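You operate a simulated robot arm through the tools that you are given. There is no shell and no other tool.

You run a simulated robot arm. Do the job below in one go: nothing can be reset, and whatever is moved stays where it is left.

TASK
Take the small clear tub on the top of the steel counter and put it away on the top of the end bench. Then open the door left of the sink, fetch the clear pot with the blue lid and set it on the shelf of the cupboard left of the sink and shut the left again. Then open the upper cold drawer, fetch the yellow lidded box from the inside of the upper cold drawer and set it on top of the large napkin carton, then shut the drawer. Then put the small cream bag on top of the green reel. Then take the blue reel and put it on the shelf under the flap. Then take the straw carton from the upper shelf under the baskets and put it on the top of the steel table. Do these in the order given. Set down upright: yellow lidded box, straw carton.

It is judged by the outcome, as a careful person would: the job done as asked, and still so three seconds after it is handed in. It fails if anything else is knocked over, pushed out of place, dropped, spilled or broken. A push-on lid holds only when it is set on centred and level and pressed home; a screw cap is set on level and turned clockwise until tight. Flat cloth is picked up by pressing the open fingertips on it (5 to 10 N) and closing them slowly along it; thin cloth reads only 2 to 8 mm in the jaws.

THE ROBOT
A 6-joint arm with a fingered hand on a trunk, on a base that drives. Base frame: it is fixed to the floor where the robot stands at the start and does not move with it; the origin is under the middle of the robot, x ahead of it, y to its left, z up. Units: mm, rad, N and s.
With the tool pointing down near the work surface it reaches from about 240 to 500 mm from the robot's upright axis, wherever it stands. Its first joint turns from -2.897 to 2.897 rad. Places, roughly: blue reel (6x6x5 cm) [200, -3700, 900]; clear pot with the blue lid (6x6x4 cm) [-400, -2700, 900]; door left of the sink [-900, -5000, 400]; green reel (6x6x5 cm) [-300, -3400, 900]; large napkin carton [-2000, -5250, 1000]; shelf of the cupboard left of the sink [-1000, -5200, 500]; shelf under the flap (16x38 cm) [-1780, -4100, 1000]; small clear tub [-750, -2500, 750]; small cream bag [250, -3500, 1000]; straw carton [750, -4000, 500]; top of the end bench [-1400, -3600, 800]; top of the steel table [-2200, -7900, 900]; upper cold drawer [-300, -3300, 400]; yellow lidded box [-500, -3250, 500]. Payload 2.3 kg.
The tool frame sits at the grasp point between the pads (the TCP): z along the fingers, y along the line on which they close. The tips reach 22 mm beyond it. Largest opening 112 mm; the body of the gripper starts 60 mm behind the TCP. The gripper is a hand of 3 fingers: y runs from the thumb to the fingers, the wrist lies at [0, 0, -218] in the tool frame, and closing takes about 1.5 s.
Orientation is told as [roll, pitch, yaw] about the base's x, y, z axes, in that order, counted from this pose: with the fingers straight down and closing along the base's y, the tool's x points along the base's -x, its y along +y and its z along -z.

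THE INTERFACE
- The arm moves only by the tool apply_moves. Its argument "commands" is a list of rows, each a list of 6 numbers: the shift along the tool's x, y, z in mm, then the turn, a rotation vector about the tool's x, y, z in rad. In form: [[x, y, z, ax, ay, az], ...]. A call has 1 to 20 rows; each row shifts and turns the commanded pose from where the row before left it, along the tool's axes as they then stand. "hand" is the opening, from 0 (shut) to 1 (fully open), set as the call begins (left out, the last holds). Each row takes 0.2 s and may step no farther than 50 mm and 0.15 rad from the row before; otherwise, or with a gripper value out of range, the whole call is refused. A pose out of reach is approached as far as the arm can. The call stops where the force on the tool passes 40 N (or 10 N more than at its start, if that is more) or the arm is blocked; 0.2 s more then pass. The fingers move at their own pace (about 72 mm/s each) and stop on an object; they squeeze with about 23 N. The grip force told is the motor's: it shows also when the fingers shut on nothing. Time passes only in rows, and 0.2 s behind the last, so rows that do not move let the fingers close. The reply holds the time, the measured pose of the TCP, the force on the tool along the base axes, the opening and the grip force, in the units named above and with some noise, with the torque about the TCP (base axes, N m) and any sound that the robot's microphone picked up.
- Cameras (640 x 400 px; columns grow to the right, rows downward): "scene" is now at [22.4, 121.5, 1512.8]; the picture's right is [-0.22, -0.98, 0.00], its down [-0.60, 0.13, -0.79] and it looks along [0.77, -0.17, -0.62] (base axes); focal length 262 px, centre (320, 200). "wrist" rides on the gripper at [66, 3, -80] in the tool frame; the picture's right is [-0.05, 1.00, 0.00], its down [-0.77, -0.04, -0.64] and it looks along [-0.64, -0.03, 0.77] (tool axes); focal length 275 px, centre (320, 200). There is no depth. A picture from a camera that has moved, and an enlarged one, comes with that camera's place and axes in the base frame and with its lens.
- get_image(camera): a new picture of that camera. It takes no simulated time.
- lift_body(by): slides the trunk up (or, below 0, down) by that many mm; the arm and the scene camera ride with it, the base frame stays. It gives what a move gives, with no picture.
- roll_base(legs): drives the robot by 1 to 6 legs, each [ahead, left, turn to the left] in mm, mm and rad, along the robot's own axes; the way and the turn of a leg run together, so that a leg with both is an arc; at most 1500 mm and 3.142 rad a leg. The arm and the cameras ride along, it lands a little off, and it stops where it bumps. It gives what a move gives.
- hand_shape(shape): the hand has 3 fingers and takes this shape, open, in about a second: jaw (thumb against the fingers, like two jaws); tri (thumb and two fingers); tip (a fingertip pinch); poke (one finger out to press); point (the index stretched); flat (the hand flat); cup (the hand cupped); fist (a fist). The gripper value then closes the fingers along that shape, each until it touches; the sizes above hold for jaw. It gives what a move gives, with no picture.
- aim_head(pan, tilt): turns the head with the scene camera to pan (to the left, within 2.705 rad either way) and tilt (down, from -0.506 to 1.204), counted from straight ahead of the robot. It gives what a move gives.
- close_up(camera, box): a new picture of the part [left, top, right, bottom] of that camera's present view, enlarged. It takes no simulated time.
- sign_off(): hands the job in; it is judged then, once.

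Nothing tells you exact positions but the pictures and the camera data. Unless the task says otherwise, let go and move clear before handing in.

The tools are called after ">>>" by a JSON object that holds its "op" and its "data". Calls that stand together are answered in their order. apply_moves: Moves the arm, as the interface text tells. Its arguments: {"type":"object","properties":{"commands":{"type":"array","items":{"type":"array","items":{"type":"number"}}},"hand":{"type":"number"}},"required":["commands"]} The other tools are called the same way: lift_body (by) slides the trunk up or down; hand_shape (shape) gives the hand a shape; roll_base (legs) drives the base; aim_head (pan, tilt) turns the head that bears the scene camera; get_image (camera) takes a picture; close_up (camera, box) takes an enlarged picture of a part of a camera's view; sign_off () hands the job in.

At the start:

```text
clock: 0.0
tool_pos: [290.1, 52.4, 1055.8]
orientation: [0.001, 0.002, 0.001]
wrist_force: [-0.3, 0.0, -0.3]
torque: [-0.01, 0.01, -0.02]
grip_width: 111.9
grasp_force: 0.1
shape: jaw
trunk travel left (down, up): [-425.0, 165.0]
robot x, y, heading: [-0.4, -3.6, -0.004]
head pan, tilt: [-0.218, 0.668]
```

scene: 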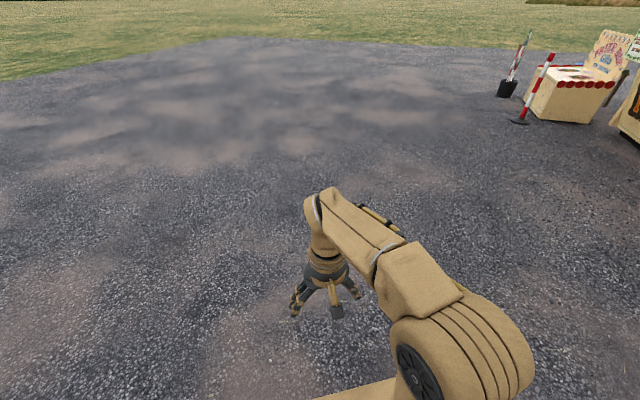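
wrist: 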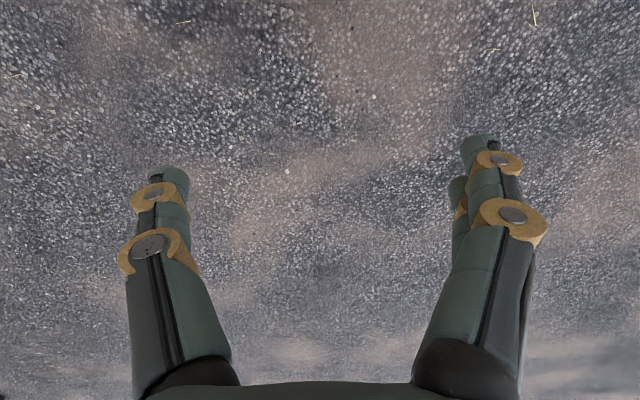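

I see open gravel ahead and some stalls off to the right; the work places lie at negative y, to the robot's right. I'll turn the head that way to look.

>>> {"op": "aim_head", "data": {"pan": -1.57, "tilt": 0.3}}

>>> {"op": "get_image", "data": {"camera": "scene"}}

```text
clock: 1.5
tool_pos: [290.0, 52.1, 1055.4]
orientation: [0.001, -0.001, 0.001]
wrist_force: [-0.2, -0.1, -0.7]
torque: [-0.04, -0.02, -0.02]
grip_width: 111.7
grasp_force: 0.0
shape: jaw
trunk travel left (down, up): [-425.0, 165.0]
robot x, y, heading: [0.7, -2.6, -0.003]
head pan, tilt: [-1.571, 0.3]
```

```text
taken
camera scene: at [-61.6, 46.8, 1546.1], right [-1.0, 0.0, 0.0], down [0.0, 0.3, -0.96], along [0.0, -0.96, -0.3], focal length 262 px, centre (320, 200)
```

scene: 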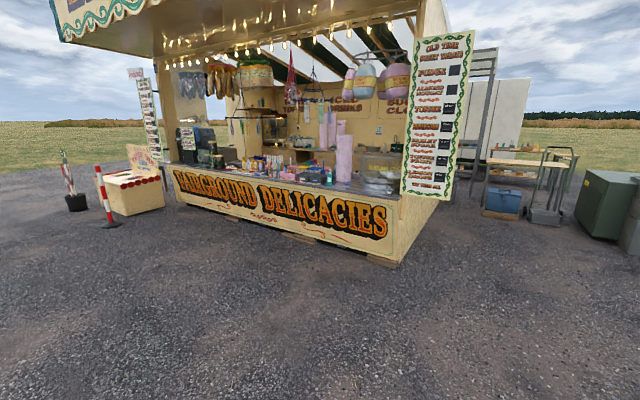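

A fairground food stall stands about 2.5 m to the right, counter facing me. I'll look closer at its parts.

>>> {"op": "close_up", "data": {"camera": "scene", "box": [150, 60, 310, 200]}}

>>> {"op": "close_up", "data": {"camera": "scene", "box": [280, 80, 440, 220]}}

>>> {"op": "close_up", "data": {"camera": "scene", "box": [440, 110, 640, 260]}}

```text
2.86 times, centred on (230, 130) of scene
camera zoom: at [-61.6, 46.8, 1546.1], right [-1.0, 0.0, 0.0], down [0.0, 0.3, -0.96], along [0.0, -0.96, -0.3], focal length 747 px, centre (577, 400)
```

zoom: 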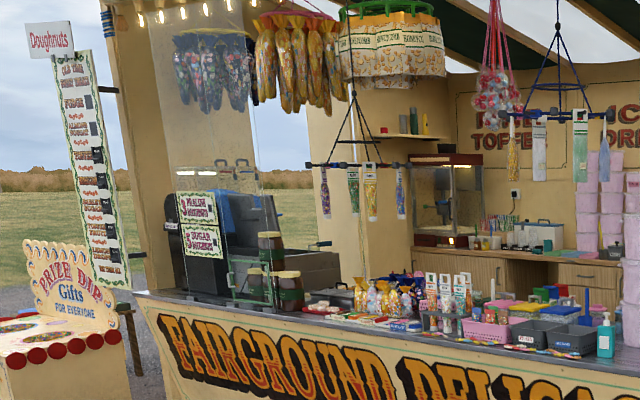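

```text
2.86 times, centred on (360, 150) of scene
camera zoom: at [-61.6, 46.8, 1546.1], right [-1.0, 0.0, 0.0], down [0.0, 0.3, -0.96], along [0.0, -0.96, -0.3], focal length 747 px, centre (206, 343)
```

zoom: 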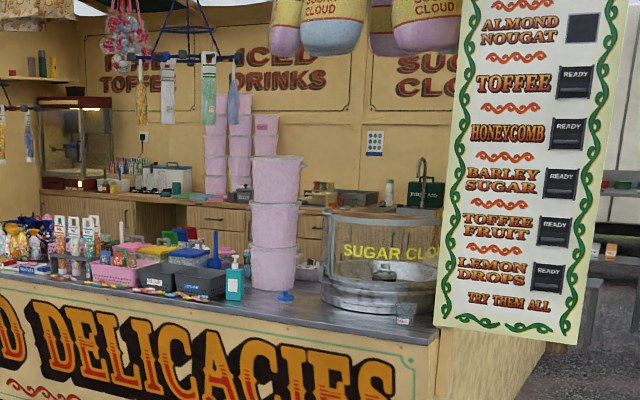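

```text
2.67 times, centred on (540, 185) of scene
camera zoom: at [-61.6, 46.8, 1546.1], right [-1.0, 0.0, 0.0], down [0.0, 0.3, -0.96], along [0.0, -0.96, -0.3], focal length 697 px, centre (-267, 240)
```

zoom: 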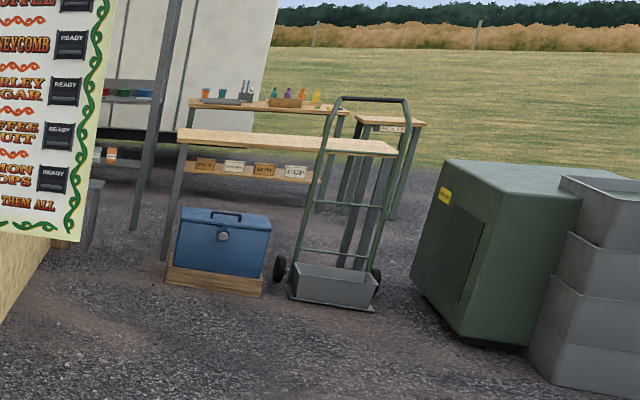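

I take the stall's counter front to run from about (-900,-2480) to (2070,-3730), turned about -0.4 rad. I'll turn to face it and roll nearer to look inside.

>>> {"op": "roll_base", "data": {"legs": [[0, 0, -1.967], [1400, 0, 0]]}}

>>> {"op": "aim_head", "data": {"pan": 0, "tilt": 0.3}}

>>> {"op": "get_image", "data": {"camera": "scene"}}

```text
clock: 13.3
tool_pos: [-697.0, -1532.4, 1055.5]
orientation: [-0.001, 0.0, -2.023]
wrist_force: [-0.5, -0.6, -0.4]
torque: [0.01, 0.03, 0.0]
grip_width: 112.0
grasp_force: 0.1
shape: jaw
trunk travel left (down, up): [-425.0, 165.0]
robot x, y, heading: [-618.4, -1251.4, -2.018]
head pan, tilt: [-1.571, 0.3]
```

```text
clock: 15.0
tool_pos: [-699.2, -1531.5, 1055.7]
orientation: [-0.001, 0.0, -2.025]
wrist_force: [0.3, 0.0, 0.4]
torque: [-0.01, 0.02, 0.02]
grip_width: 111.7
grasp_force: 0.1
shape: jaw
trunk travel left (down, up): [-425.0, 165.0]
robot x, y, heading: [-618.9, -1249.9, -2.021]
head pan, tilt: [0.0, 0.3]
```

```text
taken
camera scene: at [-507.6, -1341.3, 1546.2], right [-0.9, 0.44, 0.0], down [0.13, 0.27, -0.96], along [-0.42, -0.86, -0.3], focal length 262 px, centre (320, 200)
```

scene: 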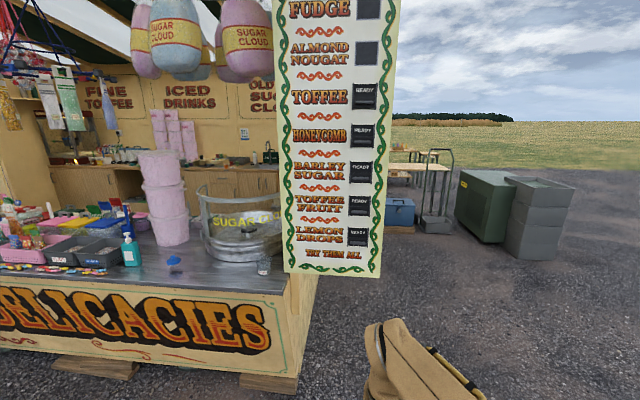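

The tub sits near the right end of the counter, by the sugar-cloud machine and the menu board. I'll look closer at both.

>>> {"op": "close_up", "data": {"camera": "scene", "box": [150, 180, 390, 330]}}

>>> {"op": "close_up", "data": {"camera": "scene", "box": [0, 150, 240, 300]}}

>>> {"op": "close_up", "data": {"camera": "scene", "box": [0, 60, 240, 210]}}

```text
2.67 times, centred on (270, 255) of scene
camera zoom: at [-507.6, -1341.3, 1546.2], right [-0.9, 0.44, 0.0], down [0.13, 0.27, -0.96], along [-0.42, -0.86, -0.3], focal length 697 px, centre (453, 53)
```

zoom: 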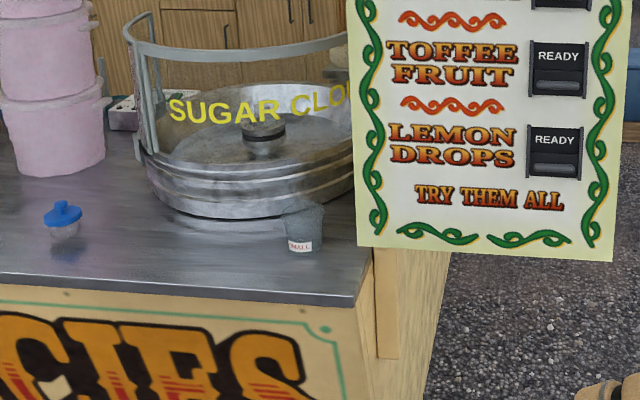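

```text
2.67 times, centred on (120, 225) of scene
camera zoom: at [-507.6, -1341.3, 1546.2], right [-0.9, 0.44, 0.0], down [0.13, 0.27, -0.96], along [-0.42, -0.86, -0.3], focal length 697 px, centre (853, 133)
```

zoom: 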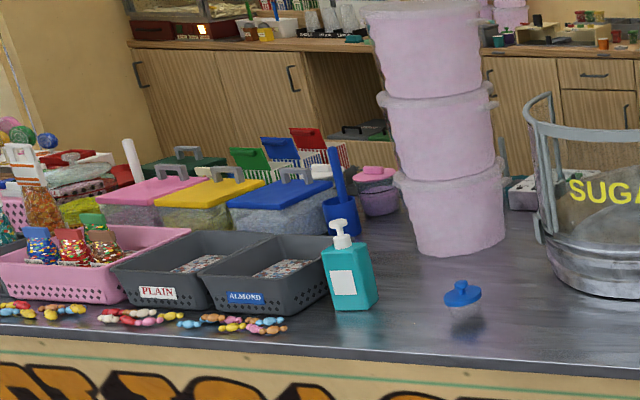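

```text
2.67 times, centred on (120, 135) of scene
camera zoom: at [-507.6, -1341.3, 1546.2], right [-0.9, 0.44, 0.0], down [0.13, 0.27, -0.96], along [-0.42, -0.86, -0.3], focal length 697 px, centre (853, 373)
```

zoom: 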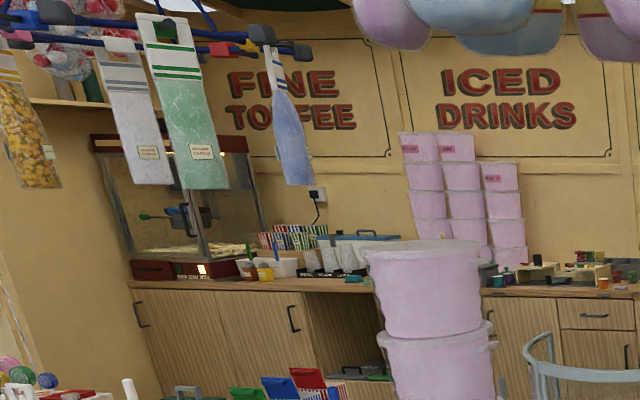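

The counter top works out at z≈840, turned -0.52 rad; the tub is about (-740,-2440) and the blue-lidded pot about (-354,-2661). I'll line up with the counter and get a nearer look.

>>> {"op": "roll_base", "data": {"legs": [[0, 0, -0.073], [300, 430, 0]]}}

>>> {"op": "aim_head", "data": {"pan": 0, "tilt": 0.7}}

>>> {"op": "get_image", "data": {"camera": "scene"}}

>>> {"op": "get_image", "data": {"camera": "wrist"}}

```text
clock: 18.5
tool_pos: [-500.3, -2000.5, 1055.3]
orientation: [0.0, 0.0, -2.104]
wrist_force: [0.3, 0.5, -0.2]
torque: [0.03, 0.01, 0.02]
grip_width: 112.0
grasp_force: 0.0
shape: jaw
trunk travel left (down, up): [-425.0, 165.0]
robot x, y, heading: [-400.7, -1719.8, -2.104]
head pan, tilt: [0.0, 0.3]
```

```text
clock: 19.4
tool_pos: [-502.1, -1999.8, 1055.7]
orientation: [-0.001, 0.0, -2.103]
wrist_force: [-0.8, 0.7, 0.1]
torque: [0.01, 0.0, 0.04]
grip_width: 112.1
grasp_force: 0.1
shape: jaw
trunk travel left (down, up): [-425.0, 165.0]
robot x, y, heading: [-399.0, -1721.7, -2.105]
head pan, tilt: [0.0, 0.7]
```

```text
taken
camera scene: at [-292.6, -1817.9, 1510.1], right [-0.86, 0.51, 0.0], down [0.33, 0.55, -0.77], along [-0.39, -0.66, -0.64], focal length 262 px, centre (320, 200)
```

scene: 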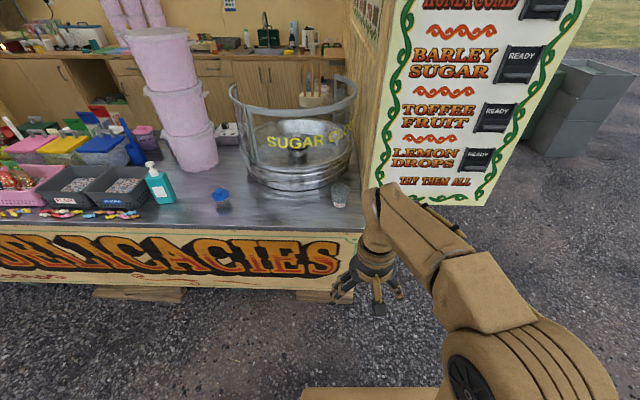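

```text
taken
camera wrist: at [-465.0, -1944.7, 1136.8], right [0.84, -0.55, 0.0], down [-0.42, -0.65, 0.64], along [-0.35, -0.53, -0.77], focal length 275 px, centre (320, 200)
```

wrist: 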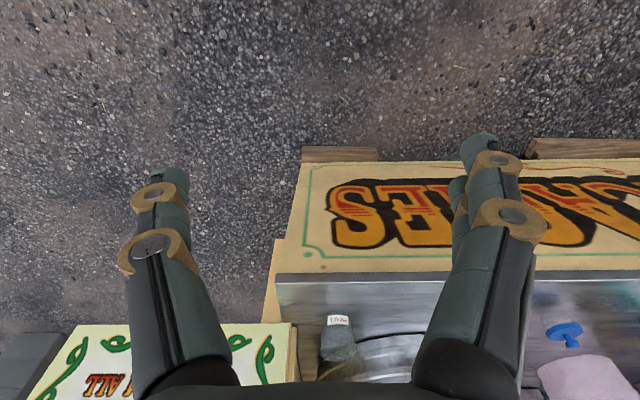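

The tub and the pot are in view, the arm still clear of the counter. I'll zoom to pin down positions.

>>> {"op": "close_up", "data": {"camera": "scene", "box": [190, 150, 390, 275]}}

>>> {"op": "close_up", "data": {"camera": "scene", "box": [0, 100, 240, 250]}}

>>> {"op": "close_up", "data": {"camera": "scene", "box": [100, 0, 360, 162]}}

>>> {"op": "close_up", "data": {"camera": "wrist", "box": [240, 240, 640, 400]}}

```text
3.20 times, centred on (290, 212) of scene
camera zoom: at [-292.6, -1817.9, 1510.1], right [-0.86, 0.51, 0.0], down [0.33, 0.55, -0.77], along [-0.39, -0.66, -0.64], focal length 837 px, centre (416, 160)
```

zoom: 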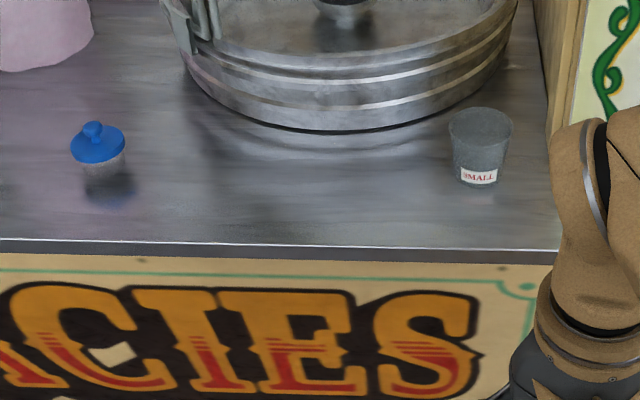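

```text
2.67 times, centred on (120, 175) of scene
camera zoom: at [-292.6, -1817.9, 1510.1], right [-0.86, 0.51, 0.0], down [0.33, 0.55, -0.77], along [-0.39, -0.66, -0.64], focal length 697 px, centre (853, 267)
```

zoom: 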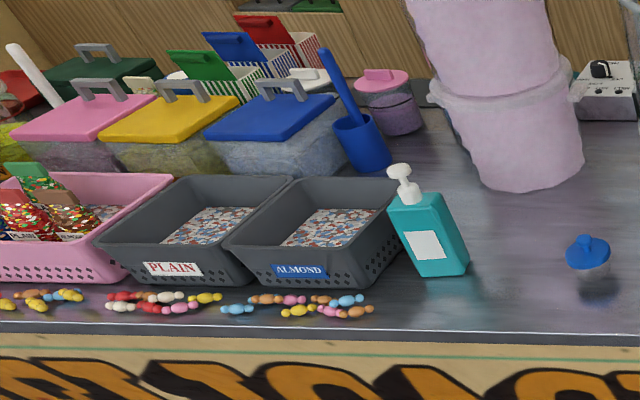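

```text
2.46 times, centred on (230, 81) of scene
camera zoom: at [-292.6, -1817.9, 1510.1], right [-0.86, 0.51, 0.0], down [0.33, 0.55, -0.77], along [-0.39, -0.66, -0.64], focal length 644 px, centre (542, 493)
```

zoom: 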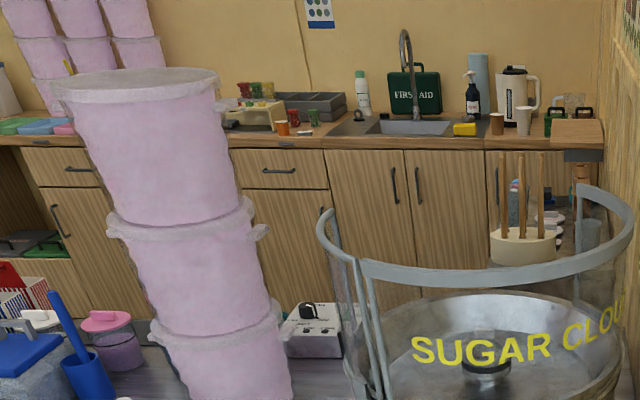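

```text
1.60 times, centred on (440, 320) of wrist
camera zoom: at [-465.0, -1944.7, 1136.8], right [0.84, -0.55, 0.0], down [-0.42, -0.65, 0.64], along [-0.35, -0.53, -0.77], focal length 440 px, centre (128, 8)
```

zoom: 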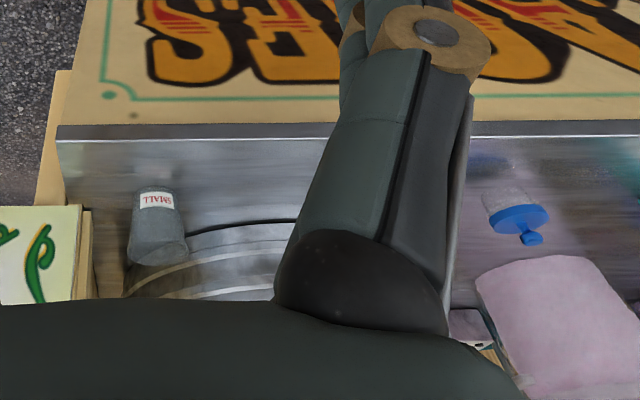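

The tub sits near (-745,-2436), base z≈840, rim z≈920, about 73 mm wide. I'll roll up to the counter, staying about 330 mm off its edge.

>>> {"op": "roll_base", "data": {"legs": [[330, 0, 0]]}}

>>> {"op": "apply_moves", "data": {"commands": [[-40, 0, 0, 0, 0, 0], [-40, 0, 0, 0, 0, 0], [0, 0, 20, 0, 0, 0]], "hand": 1}}

>>> {"op": "get_image", "data": {"camera": "wrist"}}

>>> {"op": "get_image", "data": {"camera": "scene"}}

```text
clock: 21.6
tool_pos: [-674.3, -2291.1, 1054.8]
orientation: [0.001, 0.0, -2.102]
wrist_force: [0.1, 0.9, 0.3]
torque: [-0.04, -0.02, -0.02]
grip_width: 112.1
grasp_force: 0.1
shape: jaw
trunk travel left (down, up): [-425.0, 165.0]
robot x, y, heading: [-573.5, -2014.5, -2.102]
head pan, tilt: [0.0, 0.7]
```

```text
clock: 22.4
tool_pos: [-714.9, -2362.9, 1034.8]
orientation: [0.001, 0.001, -2.101]
wrist_force: [-0.4, 0.7, 0.2]
torque: [0.0, 0.0, -0.03]
grip_width: 112.1
grasp_force: 0.0
shape: jaw
trunk travel left (down, up): [-425.0, 165.0]
robot x, y, heading: [-570.9, -2017.9, -2.106]
head pan, tilt: [0.0, 0.7]
```

```text
taken
camera wrist: at [-679.0, -2307.3, 1116.2], right [0.84, -0.55, 0.0], down [-0.42, -0.65, 0.64], along [-0.35, -0.53, -0.77], focal length 275 px, centre (320, 200)
```

wrist: 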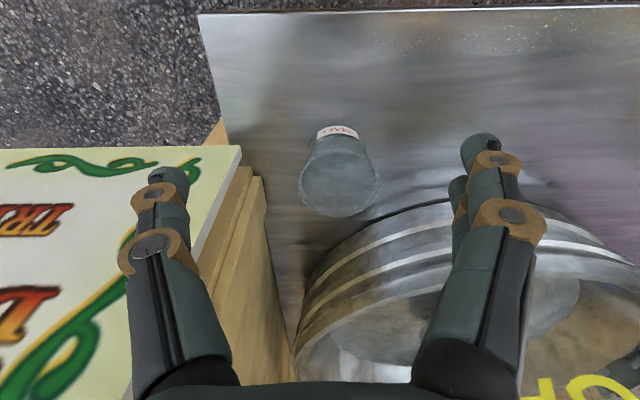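

```text
taken
camera scene: at [-464.0, -2109.0, 1510.0], right [-0.86, 0.51, 0.0], down [0.33, 0.55, -0.77], along [-0.39, -0.66, -0.64], focal length 262 px, centre (320, 200)
```

scene: 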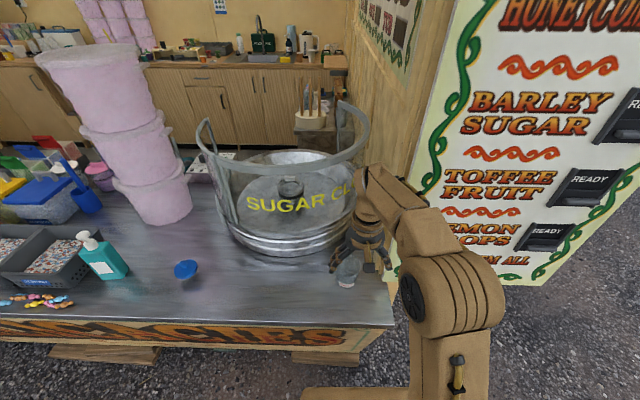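

The tub lies 80 mm ahead and 11 mm left of the TCP, with the sign edge about 90 mm to its right. I'll set a narrower opening, move over it, and look before going down.

>>> {"op": "apply_moves", "data": {"commands": [[-40, 11, 0, 0, 0, 0], [-40, 0, 0, 0, 0, 0], [0, 0, 40, 0, 0, 0], [0, 0, 0, 0, 0, 0]], "hand": 0.88}}

>>> {"op": "get_image", "data": {"camera": "wrist"}}

>>> {"op": "close_up", "data": {"camera": "scene", "box": [270, 180, 470, 305]}}

```text
clock: 23.4
tool_pos: [-745.1, -2432.0, 996.3]
orientation: [0.0, 0.0, -2.104]
wrist_force: [0.4, 0.2, -0.1]
torque: [0.0, 0.01, 0.0]
grip_width: 98.7
grasp_force: 0.0
shape: jaw
trunk travel left (down, up): [-425.0, 165.0]
robot x, y, heading: [-574.7, -2015.0, -2.102]
head pan, tilt: [0.0, 0.7]
```

```text
taken
camera wrist: at [-708.8, -2377.7, 1077.6], right [0.84, -0.55, 0.0], down [-0.42, -0.65, 0.64], along [-0.35, -0.53, -0.77], focal length 275 px, centre (320, 200)
```

wrist: 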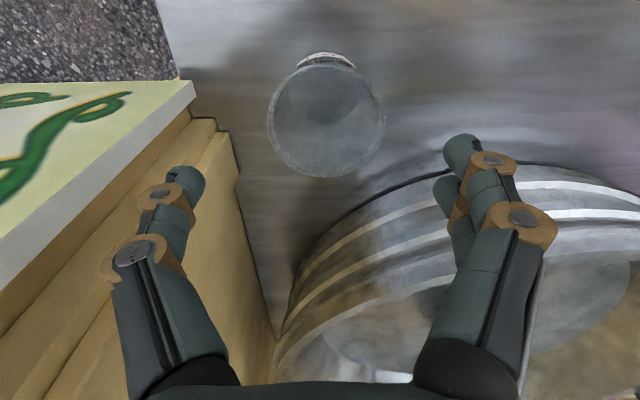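

```text
3.20 times, centred on (370, 242) of scene
camera zoom: at [-464.4, -2109.3, 1510.0], right [-0.86, 0.51, 0.0], down [0.33, 0.55, -0.76], along [-0.39, -0.66, -0.64], focal length 837 px, centre (160, 64)
```

zoom: 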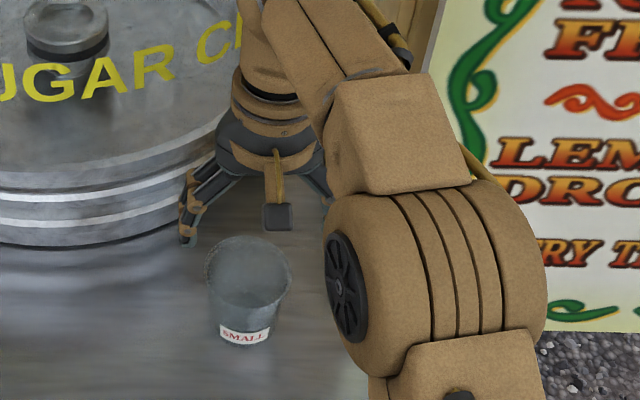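

The tub is nearly beneath the TCP; the drum and post are well clear of the fingers. Going down and gripping.

>>> {"op": "apply_moves", "data": {"commands": [[-6, 4, 30, 0, 0, 0], [0, 0, 30, 0, 0, 0], [0, 0, 30, 0, 0, 0], [0, 0, 22, 0, 0, 0], [0, 0, 0, 0, 0, 0]]}}

>>> {"op": "get_image", "data": {"camera": "wrist"}}

```text
clock: 24.6
tool_pos: [-742.8, -2440.9, 884.3]
orientation: [0.001, 0.001, -2.103]
wrist_force: [-0.6, -0.5, 0.6]
torque: [-0.01, 0.03, -0.01]
grip_width: 98.9
grasp_force: 0.0
shape: jaw
trunk travel left (down, up): [-425.0, 165.0]
robot x, y, heading: [-568.5, -2011.6, -2.098]
head pan, tilt: [0.0, 0.7]
```

```text
taken
camera wrist: at [-706.4, -2385.2, 964.4], right [0.84, -0.55, 0.0], down [-0.42, -0.65, 0.64], along [-0.35, -0.53, -0.77], focal length 275 px, centre (320, 200)
```

wrist: 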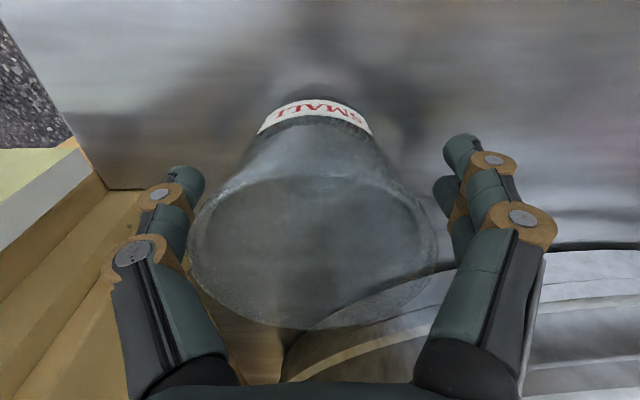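

The tub is between the fingers. Closing and lifting a little.

>>> {"op": "apply_moves", "data": {"commands": [[0, 0, 0, 0, 0, 0], [0, 0, 0, 0, 0, 0], [0, 0, 0, 0, 0, 0], [0, 0, 0, 0, 0, 0], [0, 0, 0, 0, 0, 0], [0, 0, 0, 0, 0, 0], [0, 0, 0, 0, 0, 0], [0, 0, 0, 0, 0, 0]], "hand": 0}}

>>> {"op": "apply_moves", "data": {"commands": [[0, 0, -30, 0, 0, 0], [0, 0, -40, 0, 0, 0], [0, 0, -40, 0, 0, 0], [0, 0, -40, 0, 0, 0]]}}

>>> {"op": "get_image", "data": {"camera": "wrist"}}

>>> {"op": "get_image", "data": {"camera": "scene"}}

```text
clock: 26.4
tool_pos: [-742.5, -2440.8, 884.0]
orientation: [0.0, 0.002, -2.103]
wrist_force: [-0.4, 0.0, -0.4]
torque: [0.04, -0.02, 0.02]
grip_width: 53.5
grasp_force: 23.5
shape: jaw
trunk travel left (down, up): [-425.0, 165.0]
robot x, y, heading: [-572.7, -2015.4, -2.108]
head pan, tilt: [0.0, 0.7]
```

```text
clock: 27.4
tool_pos: [-741.2, -2439.4, 1032.0]
orientation: [0.0, 0.0, -2.103]
wrist_force: [0.0, 0.3, -1.4]
torque: [-0.01, -0.03, -0.02]
grip_width: 53.6
grasp_force: 23.2
shape: jaw
trunk travel left (down, up): [-425.0, 165.0]
robot x, y, heading: [-573.7, -2018.0, -2.103]
head pan, tilt: [0.0, 0.7]
```

```text
taken
camera wrist: at [-705.0, -2384.6, 1113.3], right [0.84, -0.55, 0.0], down [-0.42, -0.65, 0.64], along [-0.35, -0.53, -0.77], focal length 275 px, centre (320, 200)
```

wrist: 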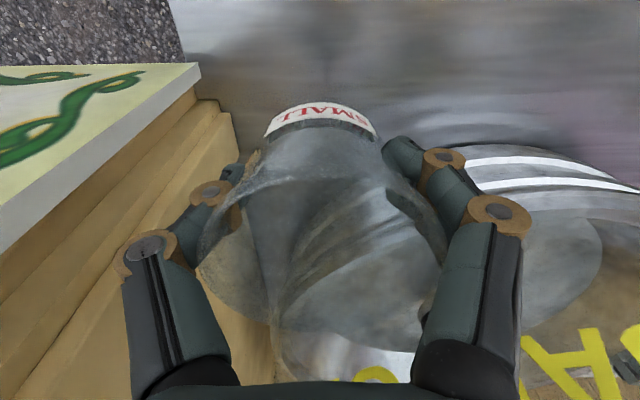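

```text
taken
camera scene: at [-464.3, -2109.2, 1510.0], right [-0.86, 0.51, 0.0], down [0.33, 0.55, -0.76], along [-0.39, -0.66, -0.64], focal length 262 px, centre (320, 200)
```

scene: 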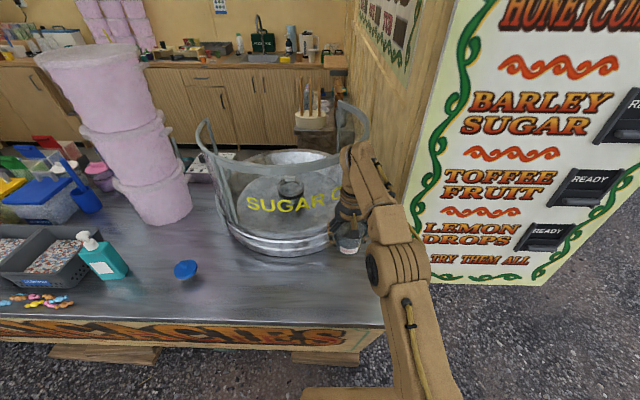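

The tub is held firmly (53.5 mm). I'll back off, tuck the arm, and go round the right end of the stall to find the way in.

>>> {"op": "roll_base", "data": {"legs": [[-500, 0, 0], [0, -1400, 0]]}}

>>> {"op": "aim_head", "data": {"pan": 0.2, "tilt": 0.3}}

>>> {"op": "get_image", "data": {"camera": "scene"}}

```text
clock: 36.9
tool_pos: [-1698.7, -1304.2, 1032.4]
orientation: [-0.001, -0.001, -2.088]
wrist_force: [1.2, -0.2, -0.9]
torque: [0.02, -0.01, -0.01]
grip_width: 53.5
grasp_force: 23.2
shape: jaw
trunk travel left (down, up): [-425.0, 165.0]
robot x, y, heading: [-1530.4, -880.6, -2.092]
head pan, tilt: [0.0, 0.7]
```

```text
clock: 37.8
tool_pos: [-1698.0, -1305.5, 1031.7]
orientation: [0.0, 0.001, -2.089]
wrist_force: [-0.7, 0.3, -0.6]
torque: [0.02, -0.01, -0.03]
grip_width: 53.4
grasp_force: 23.4
shape: jaw
trunk travel left (down, up): [-425.0, 165.0]
robot x, y, heading: [-1530.3, -882.3, -2.094]
head pan, tilt: [0.201, 0.3]
```

```text
taken
camera scene: at [-1412.6, -984.6, 1546.1], right [-0.95, 0.31, 0.0], down [0.09, 0.28, -0.95], along [-0.3, -0.91, -0.3], focal length 262 px, centre (320, 200)
```

scene: 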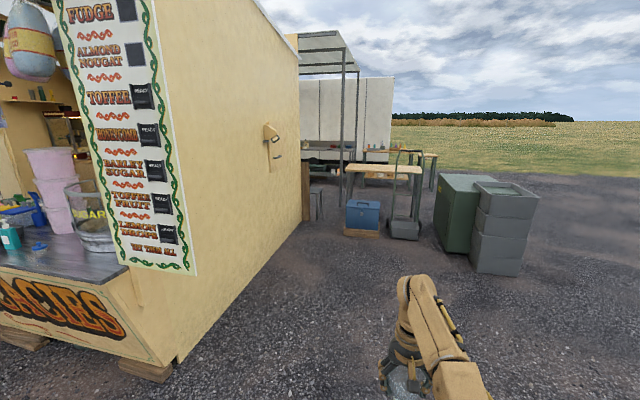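

The right wall is solid for some way; behind it is a canopy with benches. I'll zoom in there.

>>> {"op": "close_up", "data": {"camera": "scene", "box": [240, 80, 460, 260]}}

>>> {"op": "close_up", "data": {"camera": "scene", "box": [0, 60, 140, 260]}}

```text
2.22 times, centred on (350, 170) of scene
camera zoom: at [-1412.6, -984.6, 1546.1], right [-0.95, 0.31, 0.0], down [0.09, 0.28, -0.95], along [-0.3, -0.91, -0.3], focal length 581 px, centre (253, 267)
```

zoom: 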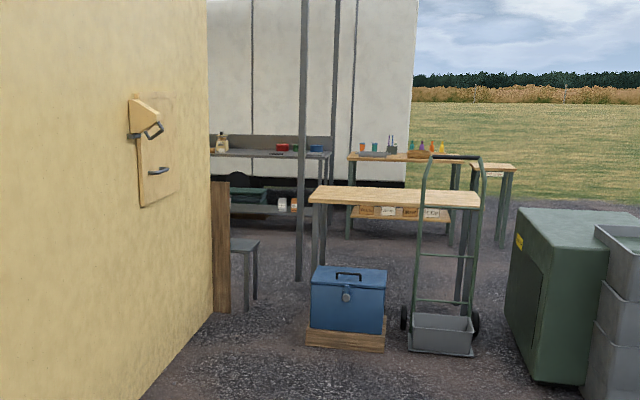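

```text
2.00 times, centred on (70, 160) of scene
camera zoom: at [-1412.6, -984.6, 1546.1], right [-0.95, 0.31, 0.0], down [0.09, 0.28, -0.95], along [-0.3, -0.91, -0.3], focal length 523 px, centre (820, 280)
```

zoom: 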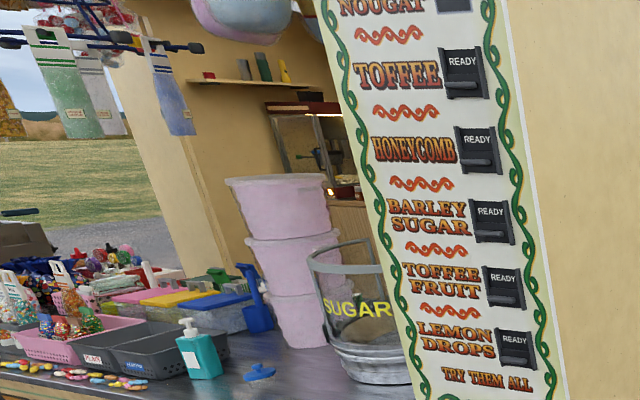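

The right wall is closed and runs to about v=2.9 m, with the flap in it; the end bench stands inside. I'll tuck the arm and go along the front to look for the entrance at the left end.

>>> {"op": "apply_moves", "data": {"commands": [[40, 0, 0, 0, 0, 0], [40, 0, 0, 0, 0, 0], [40, 0, 0, 0, 0, 0], [30, 0, 0, 0, 0, 0]]}}

>>> {"op": "roll_base", "data": {"legs": [[-200, 1500, 0], [0, 1500, 0], [0, 500, 0]]}}

>>> {"op": "aim_head", "data": {"pan": 0.3, "tilt": 0.3}}

>>> {"op": "get_image", "data": {"camera": "scene"}}

```text
clock: 38.8
tool_pos: [-1622.2, -1173.9, 1031.2]
orientation: [-0.002, 0.0, -2.09]
wrist_force: [-0.9, 0.6, 0.0]
torque: [-0.02, 0.0, -0.04]
grip_width: 53.3
grasp_force: 23.3
shape: jaw
trunk travel left (down, up): [-425.0, 165.0]
robot x, y, heading: [-1533.8, -876.6, -2.089]
head pan, tilt: [0.201, 0.3]
```

```text
refused: leg 1 is longer than a leg can be; nothing moved
```

```text
clock: 39.5
tool_pos: [-1622.3, -1173.5, 1031.0]
orientation: [-0.001, 0.0, -2.089]
wrist_force: [0.2, -1.2, -1.2]
torque: [0.02, 0.01, 0.01]
grip_width: 53.5
grasp_force: 23.0
shape: jaw
trunk travel left (down, up): [-425.0, 165.0]
robot x, y, heading: [-1533.5, -875.9, -2.087]
head pan, tilt: [0.3, 0.3]
```

```text
taken
camera scene: at [-1403.6, -987.0, 1546.1], right [-0.98, 0.22, 0.0], down [0.06, 0.29, -0.96], along [-0.21, -0.93, -0.3], focal length 262 px, centre (320, 200)
```

scene: 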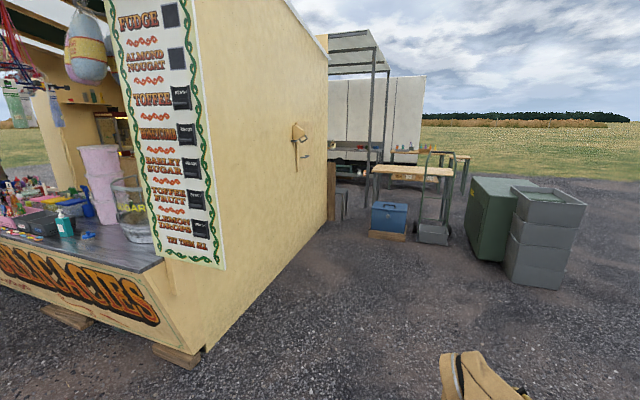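

The leg was too long. I'll go left along the front in shorter legs, correcting the heading.

>>> {"op": "roll_base", "data": {"legs": [[-200, 0, -0.015], [0, 1450, 0], [0, 1450, 0], [0, 700, 0]]}}

>>> {"op": "get_image", "data": {"camera": "scene"}}

```text
clock: 58.0
tool_pos: [1527.2, -2837.4, 1029.7]
orientation: [0.001, 0.0, -2.131]
wrist_force: [-0.5, -0.4, -1.9]
torque: [0.01, 0.0, 0.01]
grip_width: 53.2
grasp_force: 22.8
shape: jaw
trunk travel left (down, up): [-425.0, 165.0]
robot x, y, heading: [1628.1, -2541.8, -2.127]
head pan, tilt: [0.3, 0.3]
```

```text
taken
camera scene: at [1754.1, -2660.2, 1546.1], right [-0.97, 0.26, 0.0], down [0.08, 0.29, -0.96], along [-0.24, -0.92, -0.3], focal length 262 px, centre (320, 200)
```

scene: 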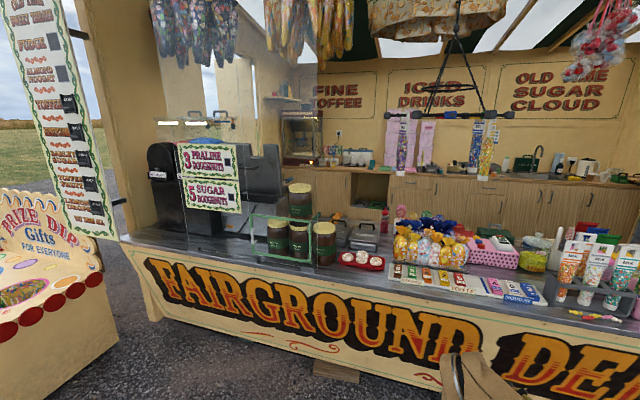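

Behind the glass there's brightness between the left pillar and the back, suggesting an opening on the left side. I'll look left to plan the way round the prize-dip box.

>>> {"op": "aim_head", "data": {"pan": 1.1, "tilt": 0.35}}

>>> {"op": "get_image", "data": {"camera": "scene"}}

```text
clock: 59.1
tool_pos: [1526.5, -2838.2, 1031.0]
orientation: [0.0, -0.001, -2.13]
wrist_force: [0.2, 0.3, -0.5]
torque: [-0.01, 0.0, -0.01]
grip_width: 53.2
grasp_force: 22.7
shape: jaw
trunk travel left (down, up): [-425.0, 165.0]
robot x, y, heading: [1624.3, -2544.6, -2.13]
head pan, tilt: [1.1, 0.351]
```

```text
taken
camera scene: at [1825.4, -2649.6, 1541.4], right [-0.86, -0.51, 0.0], down [-0.18, 0.29, -0.94], along [0.48, -0.81, -0.34], focal length 262 px, centre (320, 200)
```

scene: 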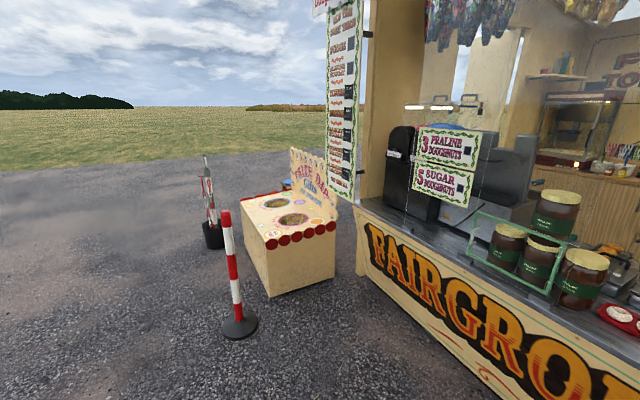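

The prize-dip box stands at the left front corner with poles before it. I'll drive wide round them to see the left end of the stall.

>>> {"op": "roll_base", "data": {"legs": [[-689, 1102, 0], [-382, 1177, 0], [371, 1293, 0], [1018, 636, 0]]}}

>>> {"op": "aim_head", "data": {"pan": -1.0, "tilt": 0.25}}

>>> {"op": "get_image", "data": {"camera": "scene"}}

```text
clock: 83.4
tool_pos: [4991.0, -5288.6, 1030.5]
orientation: [0.001, -0.002, -2.096]
wrist_force: [-0.2, -0.4, -0.8]
torque: [-0.03, 0.03, -0.03]
grip_width: 53.0
grasp_force: 22.7
shape: jaw
trunk travel left (down, up): [-425.0, 165.0]
robot x, y, heading: [5086.0, -4993.5, -2.098]
head pan, tilt: [1.1, 0.351]
```

```text
clock: 85.4
tool_pos: [4991.7, -5288.5, 1031.3]
orientation: [0.0, 0.0, -2.097]
wrist_force: [0.1, -0.4, -1.5]
torque: [0.04, -0.02, 0.01]
grip_width: 52.9
grasp_force: 23.2
shape: jaw
trunk travel left (down, up): [-425.0, 165.0]
robot x, y, heading: [5083.1, -4988.7, -2.094]
head pan, tilt: [-1.0, 0.25]
```

```text
taken
camera scene: at [5138.9, -5015.5, 1550.9], right [-0.05, 1.0, 0.0], down [0.25, 0.01, -0.97], along [-0.97, -0.05, -0.25], focal length 262 px, centre (320, 200)
```

scene: 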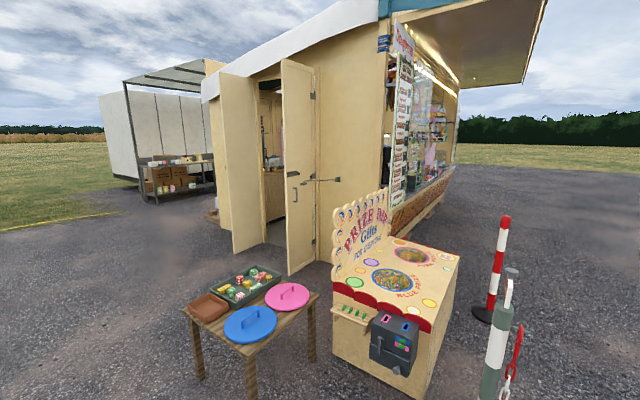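

The stall has a double door standing open on its left end, about (1550..2190,-6060..-5190), with a small table to its right. I'll drive wide of the table to line up with the doorway.

>>> {"op": "roll_base", "data": {"legs": [[1112, 268, 0], [1112, 268, 0], [0, 0, -1.59]]}}

>>> {"op": "aim_head", "data": {"pan": 0, "tilt": 0.25}}

>>> {"op": "get_image", "data": {"camera": "scene"}}

```text
clock: 100.8
tool_pos: [4115.7, -7115.5, 1031.7]
orientation: [0.001, 0.001, 2.574]
wrist_force: [0.0, -0.1, -1.0]
torque: [0.03, -0.01, 0.01]
grip_width: 52.9
grasp_force: 23.0
shape: jaw
trunk travel left (down, up): [-425.0, 165.0]
robot x, y, heading: [4408.4, -7217.5, 2.57]
head pan, tilt: [-1.0, 0.25]
```

```text
clock: 102.1
tool_pos: [4116.2, -7114.4, 1031.7]
orientation: [0.0, -0.001, 2.573]
wrist_force: [-0.4, 0.0, -1.0]
torque: [-0.02, 0.0, 0.01]
grip_width: 53.2
grasp_force: 22.6
shape: jaw
trunk travel left (down, up): [-425.0, 165.0]
robot x, y, heading: [4408.1, -7215.7, 2.575]
head pan, tilt: [0.0, 0.25]
```

```text
taken
camera scene: at [4302.4, -7319.6, 1550.9], right [0.54, 0.84, 0.0], down [0.21, -0.13, -0.97], along [-0.82, 0.52, -0.25], focal length 262 px, centre (320, 200)
```

scene: 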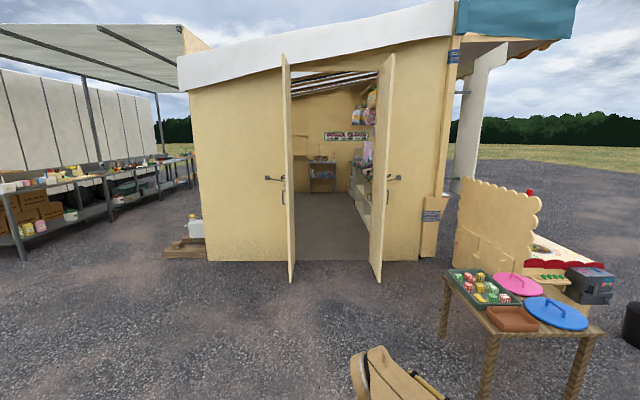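

The door leaves stand straight out with a 0.97 m gap centred near (2258,-5816). I'll align and approach, then look in.

>>> {"op": "roll_base", "data": {"legs": [[0, 0, 0.043], [1300, -137, 0]]}}

>>> {"op": "get_image", "data": {"camera": "scene"}}

>>> {"op": "close_up", "data": {"camera": "scene", "box": [240, 100, 440, 260]}}

```text
clock: 108.8
tool_pos: [3102.3, -6362.8, 1031.5]
orientation: [0.001, -0.001, 2.597]
wrist_force: [0.5, -0.3, -0.2]
torque: [-0.04, -0.04, 0.01]
grip_width: 52.9
grasp_force: 23.2
shape: jaw
trunk travel left (down, up): [-425.0, 165.0]
robot x, y, heading: [3395.9, -6463.3, 2.594]
head pan, tilt: [0.0, 0.25]
```

```text
taken
camera scene: at [3292.7, -6564.9, 1550.9], right [0.52, 0.86, 0.0], down [0.21, -0.13, -0.97], along [-0.83, 0.5, -0.25], focal length 262 px, centre (320, 200)
```

scene: 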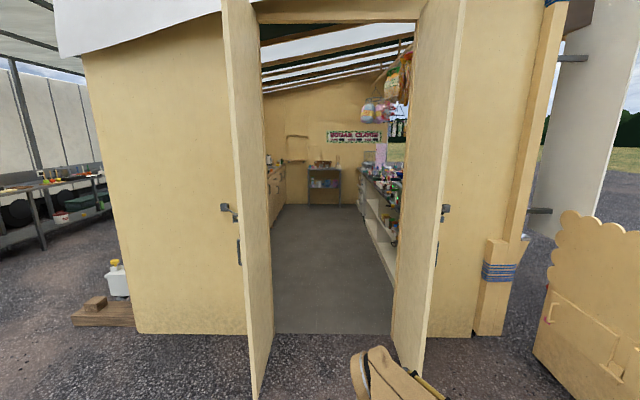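

```text
2.50 times, centred on (340, 180) of scene
camera zoom: at [3292.7, -6564.9, 1550.9], right [0.52, 0.86, 0.0], down [0.21, -0.13, -0.97], along [-0.83, 0.5, -0.25], focal length 654 px, centre (270, 250)
```

zoom: 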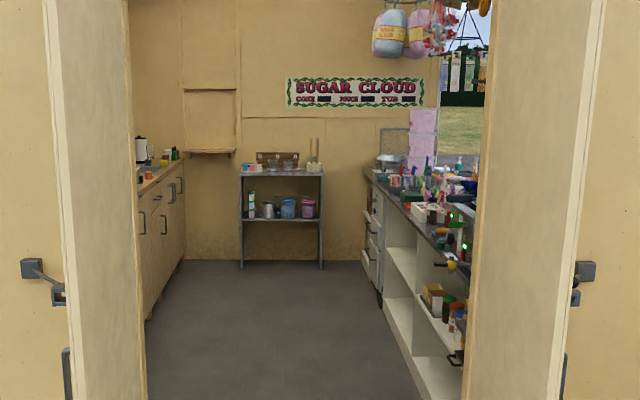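

Inside I see the end bench at the far wall, the flap hatch beside it, back cupboards on the left and the front counter with drawers on the right. I'll drive through the doorway.

>>> {"op": "roll_base", "data": {"legs": [[1200, 20, 0], [1000, 0, 0]]}}

>>> {"op": "get_image", "data": {"camera": "scene"}}

```text
clock: 119.9
tool_pos: [1155.0, -5254.7, 1031.6]
orientation: [-0.001, 0.001, 2.632]
wrist_force: [-0.2, 0.1, -1.6]
torque: [0.01, 0.02, 0.01]
grip_width: 52.9
grasp_force: 23.1
shape: jaw
trunk travel left (down, up): [-425.0, 165.0]
robot x, y, heading: [1451.0, -5343.8, 2.628]
head pan, tilt: [0.0, 0.25]
```

```text
taken
camera scene: at [1352.3, -5449.6, 1550.9], right [0.49, 0.87, 0.0], down [0.22, -0.12, -0.97], along [-0.85, 0.47, -0.25], focal length 262 px, centre (320, 200)
```

scene: 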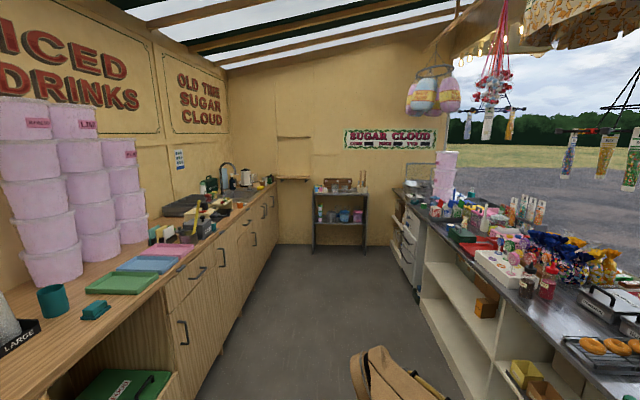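

I'm inside the aisle now. I'll zoom in on the far end bench, the flap shelf, the drawers and the sink area.

>>> {"op": "close_up", "data": {"camera": "scene", "box": [250, 120, 390, 260]}}

>>> {"op": "close_up", "data": {"camera": "scene", "box": [380, 140, 600, 300]}}

>>> {"op": "close_up", "data": {"camera": "scene", "box": [130, 140, 290, 330]}}

>>> {"op": "close_up", "data": {"camera": "scene", "box": [440, 220, 640, 400]}}

```text
2.86 times, centred on (320, 190) of scene
camera zoom: at [1352.3, -5449.6, 1550.9], right [0.49, 0.87, 0.0], down [0.22, -0.12, -0.97], along [-0.85, 0.47, -0.25], focal length 747 px, centre (320, 229)
```

zoom: 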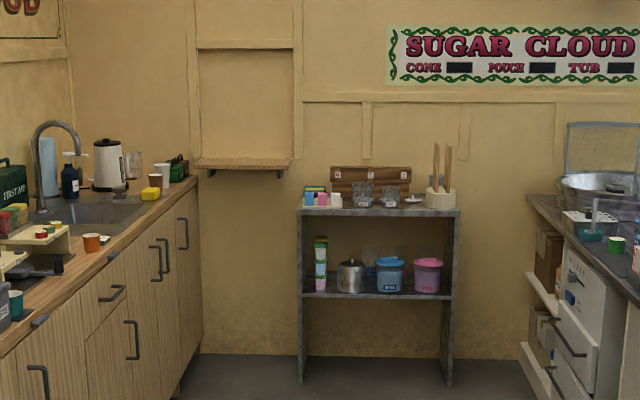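

```text
2.50 times, centred on (490, 220) of scene
camera zoom: at [1352.3, -5449.6, 1550.9], right [0.49, 0.87, 0.0], down [0.22, -0.12, -0.97], along [-0.85, 0.47, -0.25], focal length 654 px, centre (-105, 150)
```

zoom: 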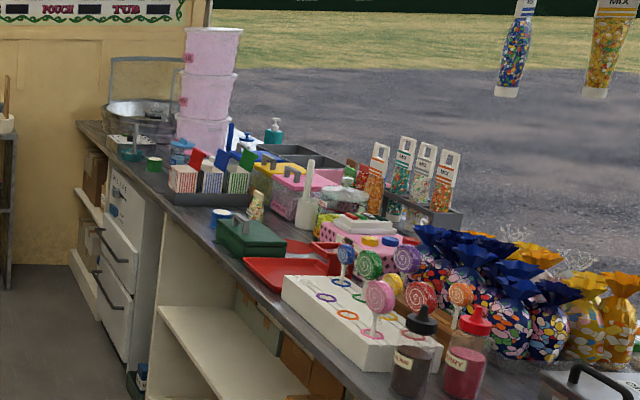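

```text
2.11 times, centred on (210, 235) of scene
camera zoom: at [1352.3, -5449.6, 1550.9], right [0.49, 0.87, 0.0], down [0.22, -0.12, -0.97], along [-0.85, 0.47, -0.25], focal length 550 px, centre (552, 126)
```

zoom: 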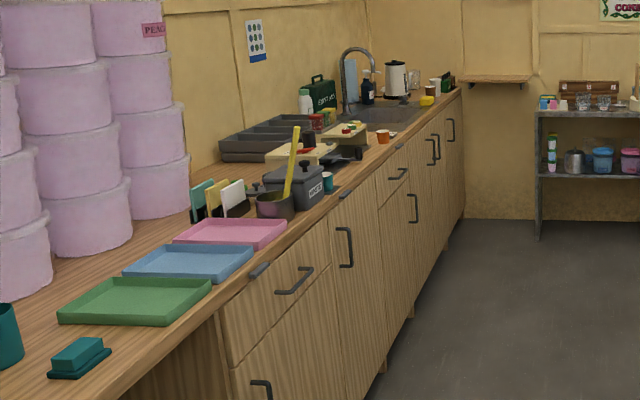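

```text
2.22 times, centred on (540, 310) of scene
camera zoom: at [1352.3, -5449.6, 1550.9], right [0.49, 0.87, 0.0], down [0.22, -0.12, -0.97], along [-0.85, 0.47, -0.25], focal length 581 px, centre (-169, -44)
```

zoom: 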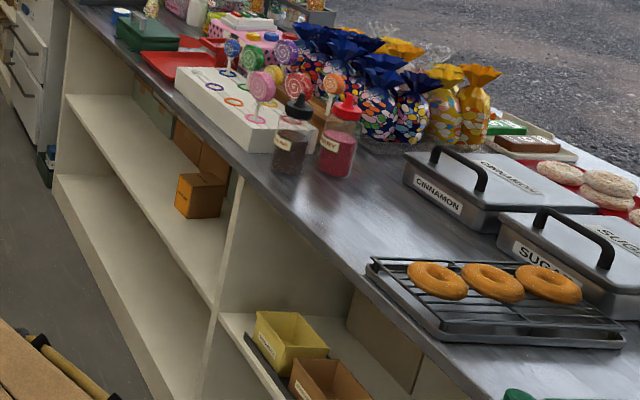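

The end bench front edge is near (-1290,-3675), top about z=812. I'll straighten up and drive down the aisle toward it.

>>> {"op": "roll_base", "data": {"legs": [[0, 0, -0.034], [1200, 0, 0], [1000, 0, 0]]}}

>>> {"op": "aim_head", "data": {"pan": 0, "tilt": 0.6}}

>>> {"op": "get_image", "data": {"camera": "scene"}}

```text
clock: 131.1
tool_pos: [-698.3, -4077.4, 1031.1]
orientation: [-0.001, -0.002, 2.567]
wrist_force: [-0.6, 0.3, -0.8]
torque: [-0.01, -0.03, 0.02]
grip_width: 52.8
grasp_force: 23.5
shape: jaw
trunk travel left (down, up): [-425.0, 165.0]
robot x, y, heading: [-404.9, -4184.3, 2.565]
head pan, tilt: [0.0, 0.25]
```

```text
clock: 131.9
tool_pos: [-698.0, -4077.6, 1031.1]
orientation: [0.0, 0.0, 2.567]
wrist_force: [0.5, 0.4, -0.1]
torque: [0.0, -0.02, 0.01]
grip_width: 52.9
grasp_force: 22.9
shape: jaw
trunk travel left (down, up): [-425.0, 165.0]
robot x, y, heading: [-405.9, -4185.3, 2.567]
head pan, tilt: [0.0, 0.6]
```

```text
taken
camera scene: at [-509.5, -4286.0, 1518.7], right [0.54, 0.84, 0.0], down [0.47, -0.31, -0.83], along [-0.69, 0.45, -0.56], focal length 262 px, centre (320, 200)
```

scene: 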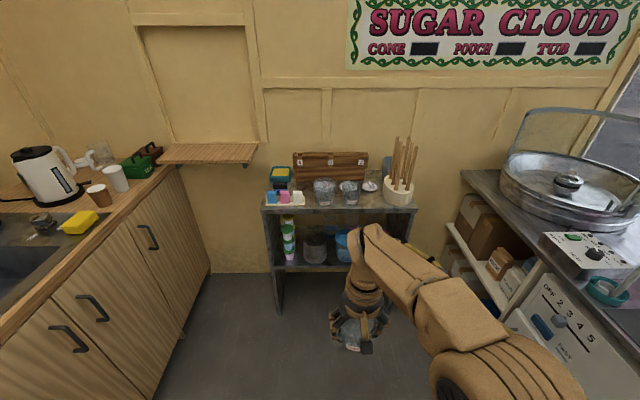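

>>> {"op": "close_up", "data": {"camera": "scene", "box": [240, 130, 440, 255]}}

>>> {"op": "close_up", "data": {"camera": "scene", "box": [100, 60, 280, 180]}}

```text
3.20 times, centred on (340, 192) of scene
camera zoom: at [-509.5, -4286.0, 1518.7], right [0.54, 0.84, 0.0], down [0.47, -0.31, -0.83], along [-0.69, 0.45, -0.56], focal length 837 px, centre (256, 224)
```

zoom: 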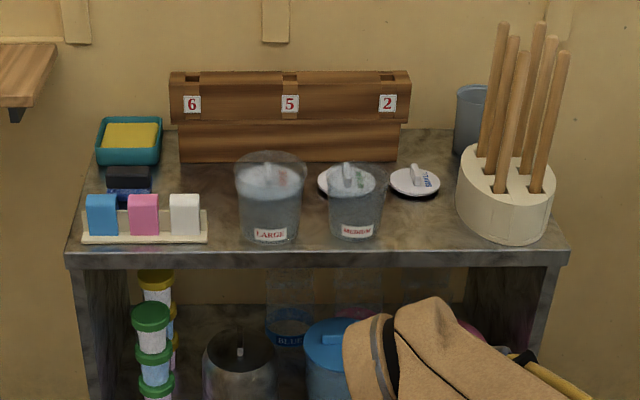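

```text
3.33 times, centred on (190, 120) of scene
camera zoom: at [-509.5, -4286.0, 1518.7], right [0.54, 0.84, 0.0], down [0.47, -0.31, -0.83], along [-0.69, 0.45, -0.56], focal length 872 px, centre (753, 467)
```

zoom: 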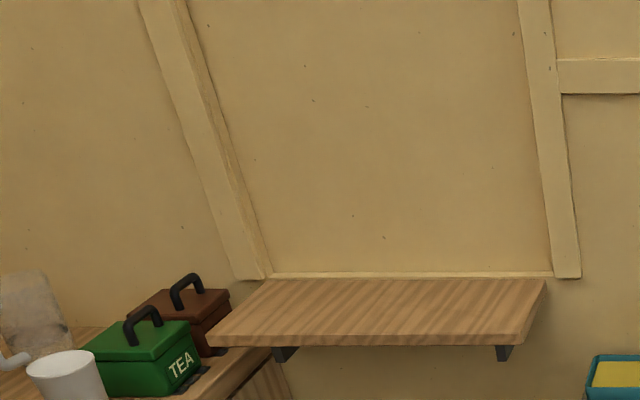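

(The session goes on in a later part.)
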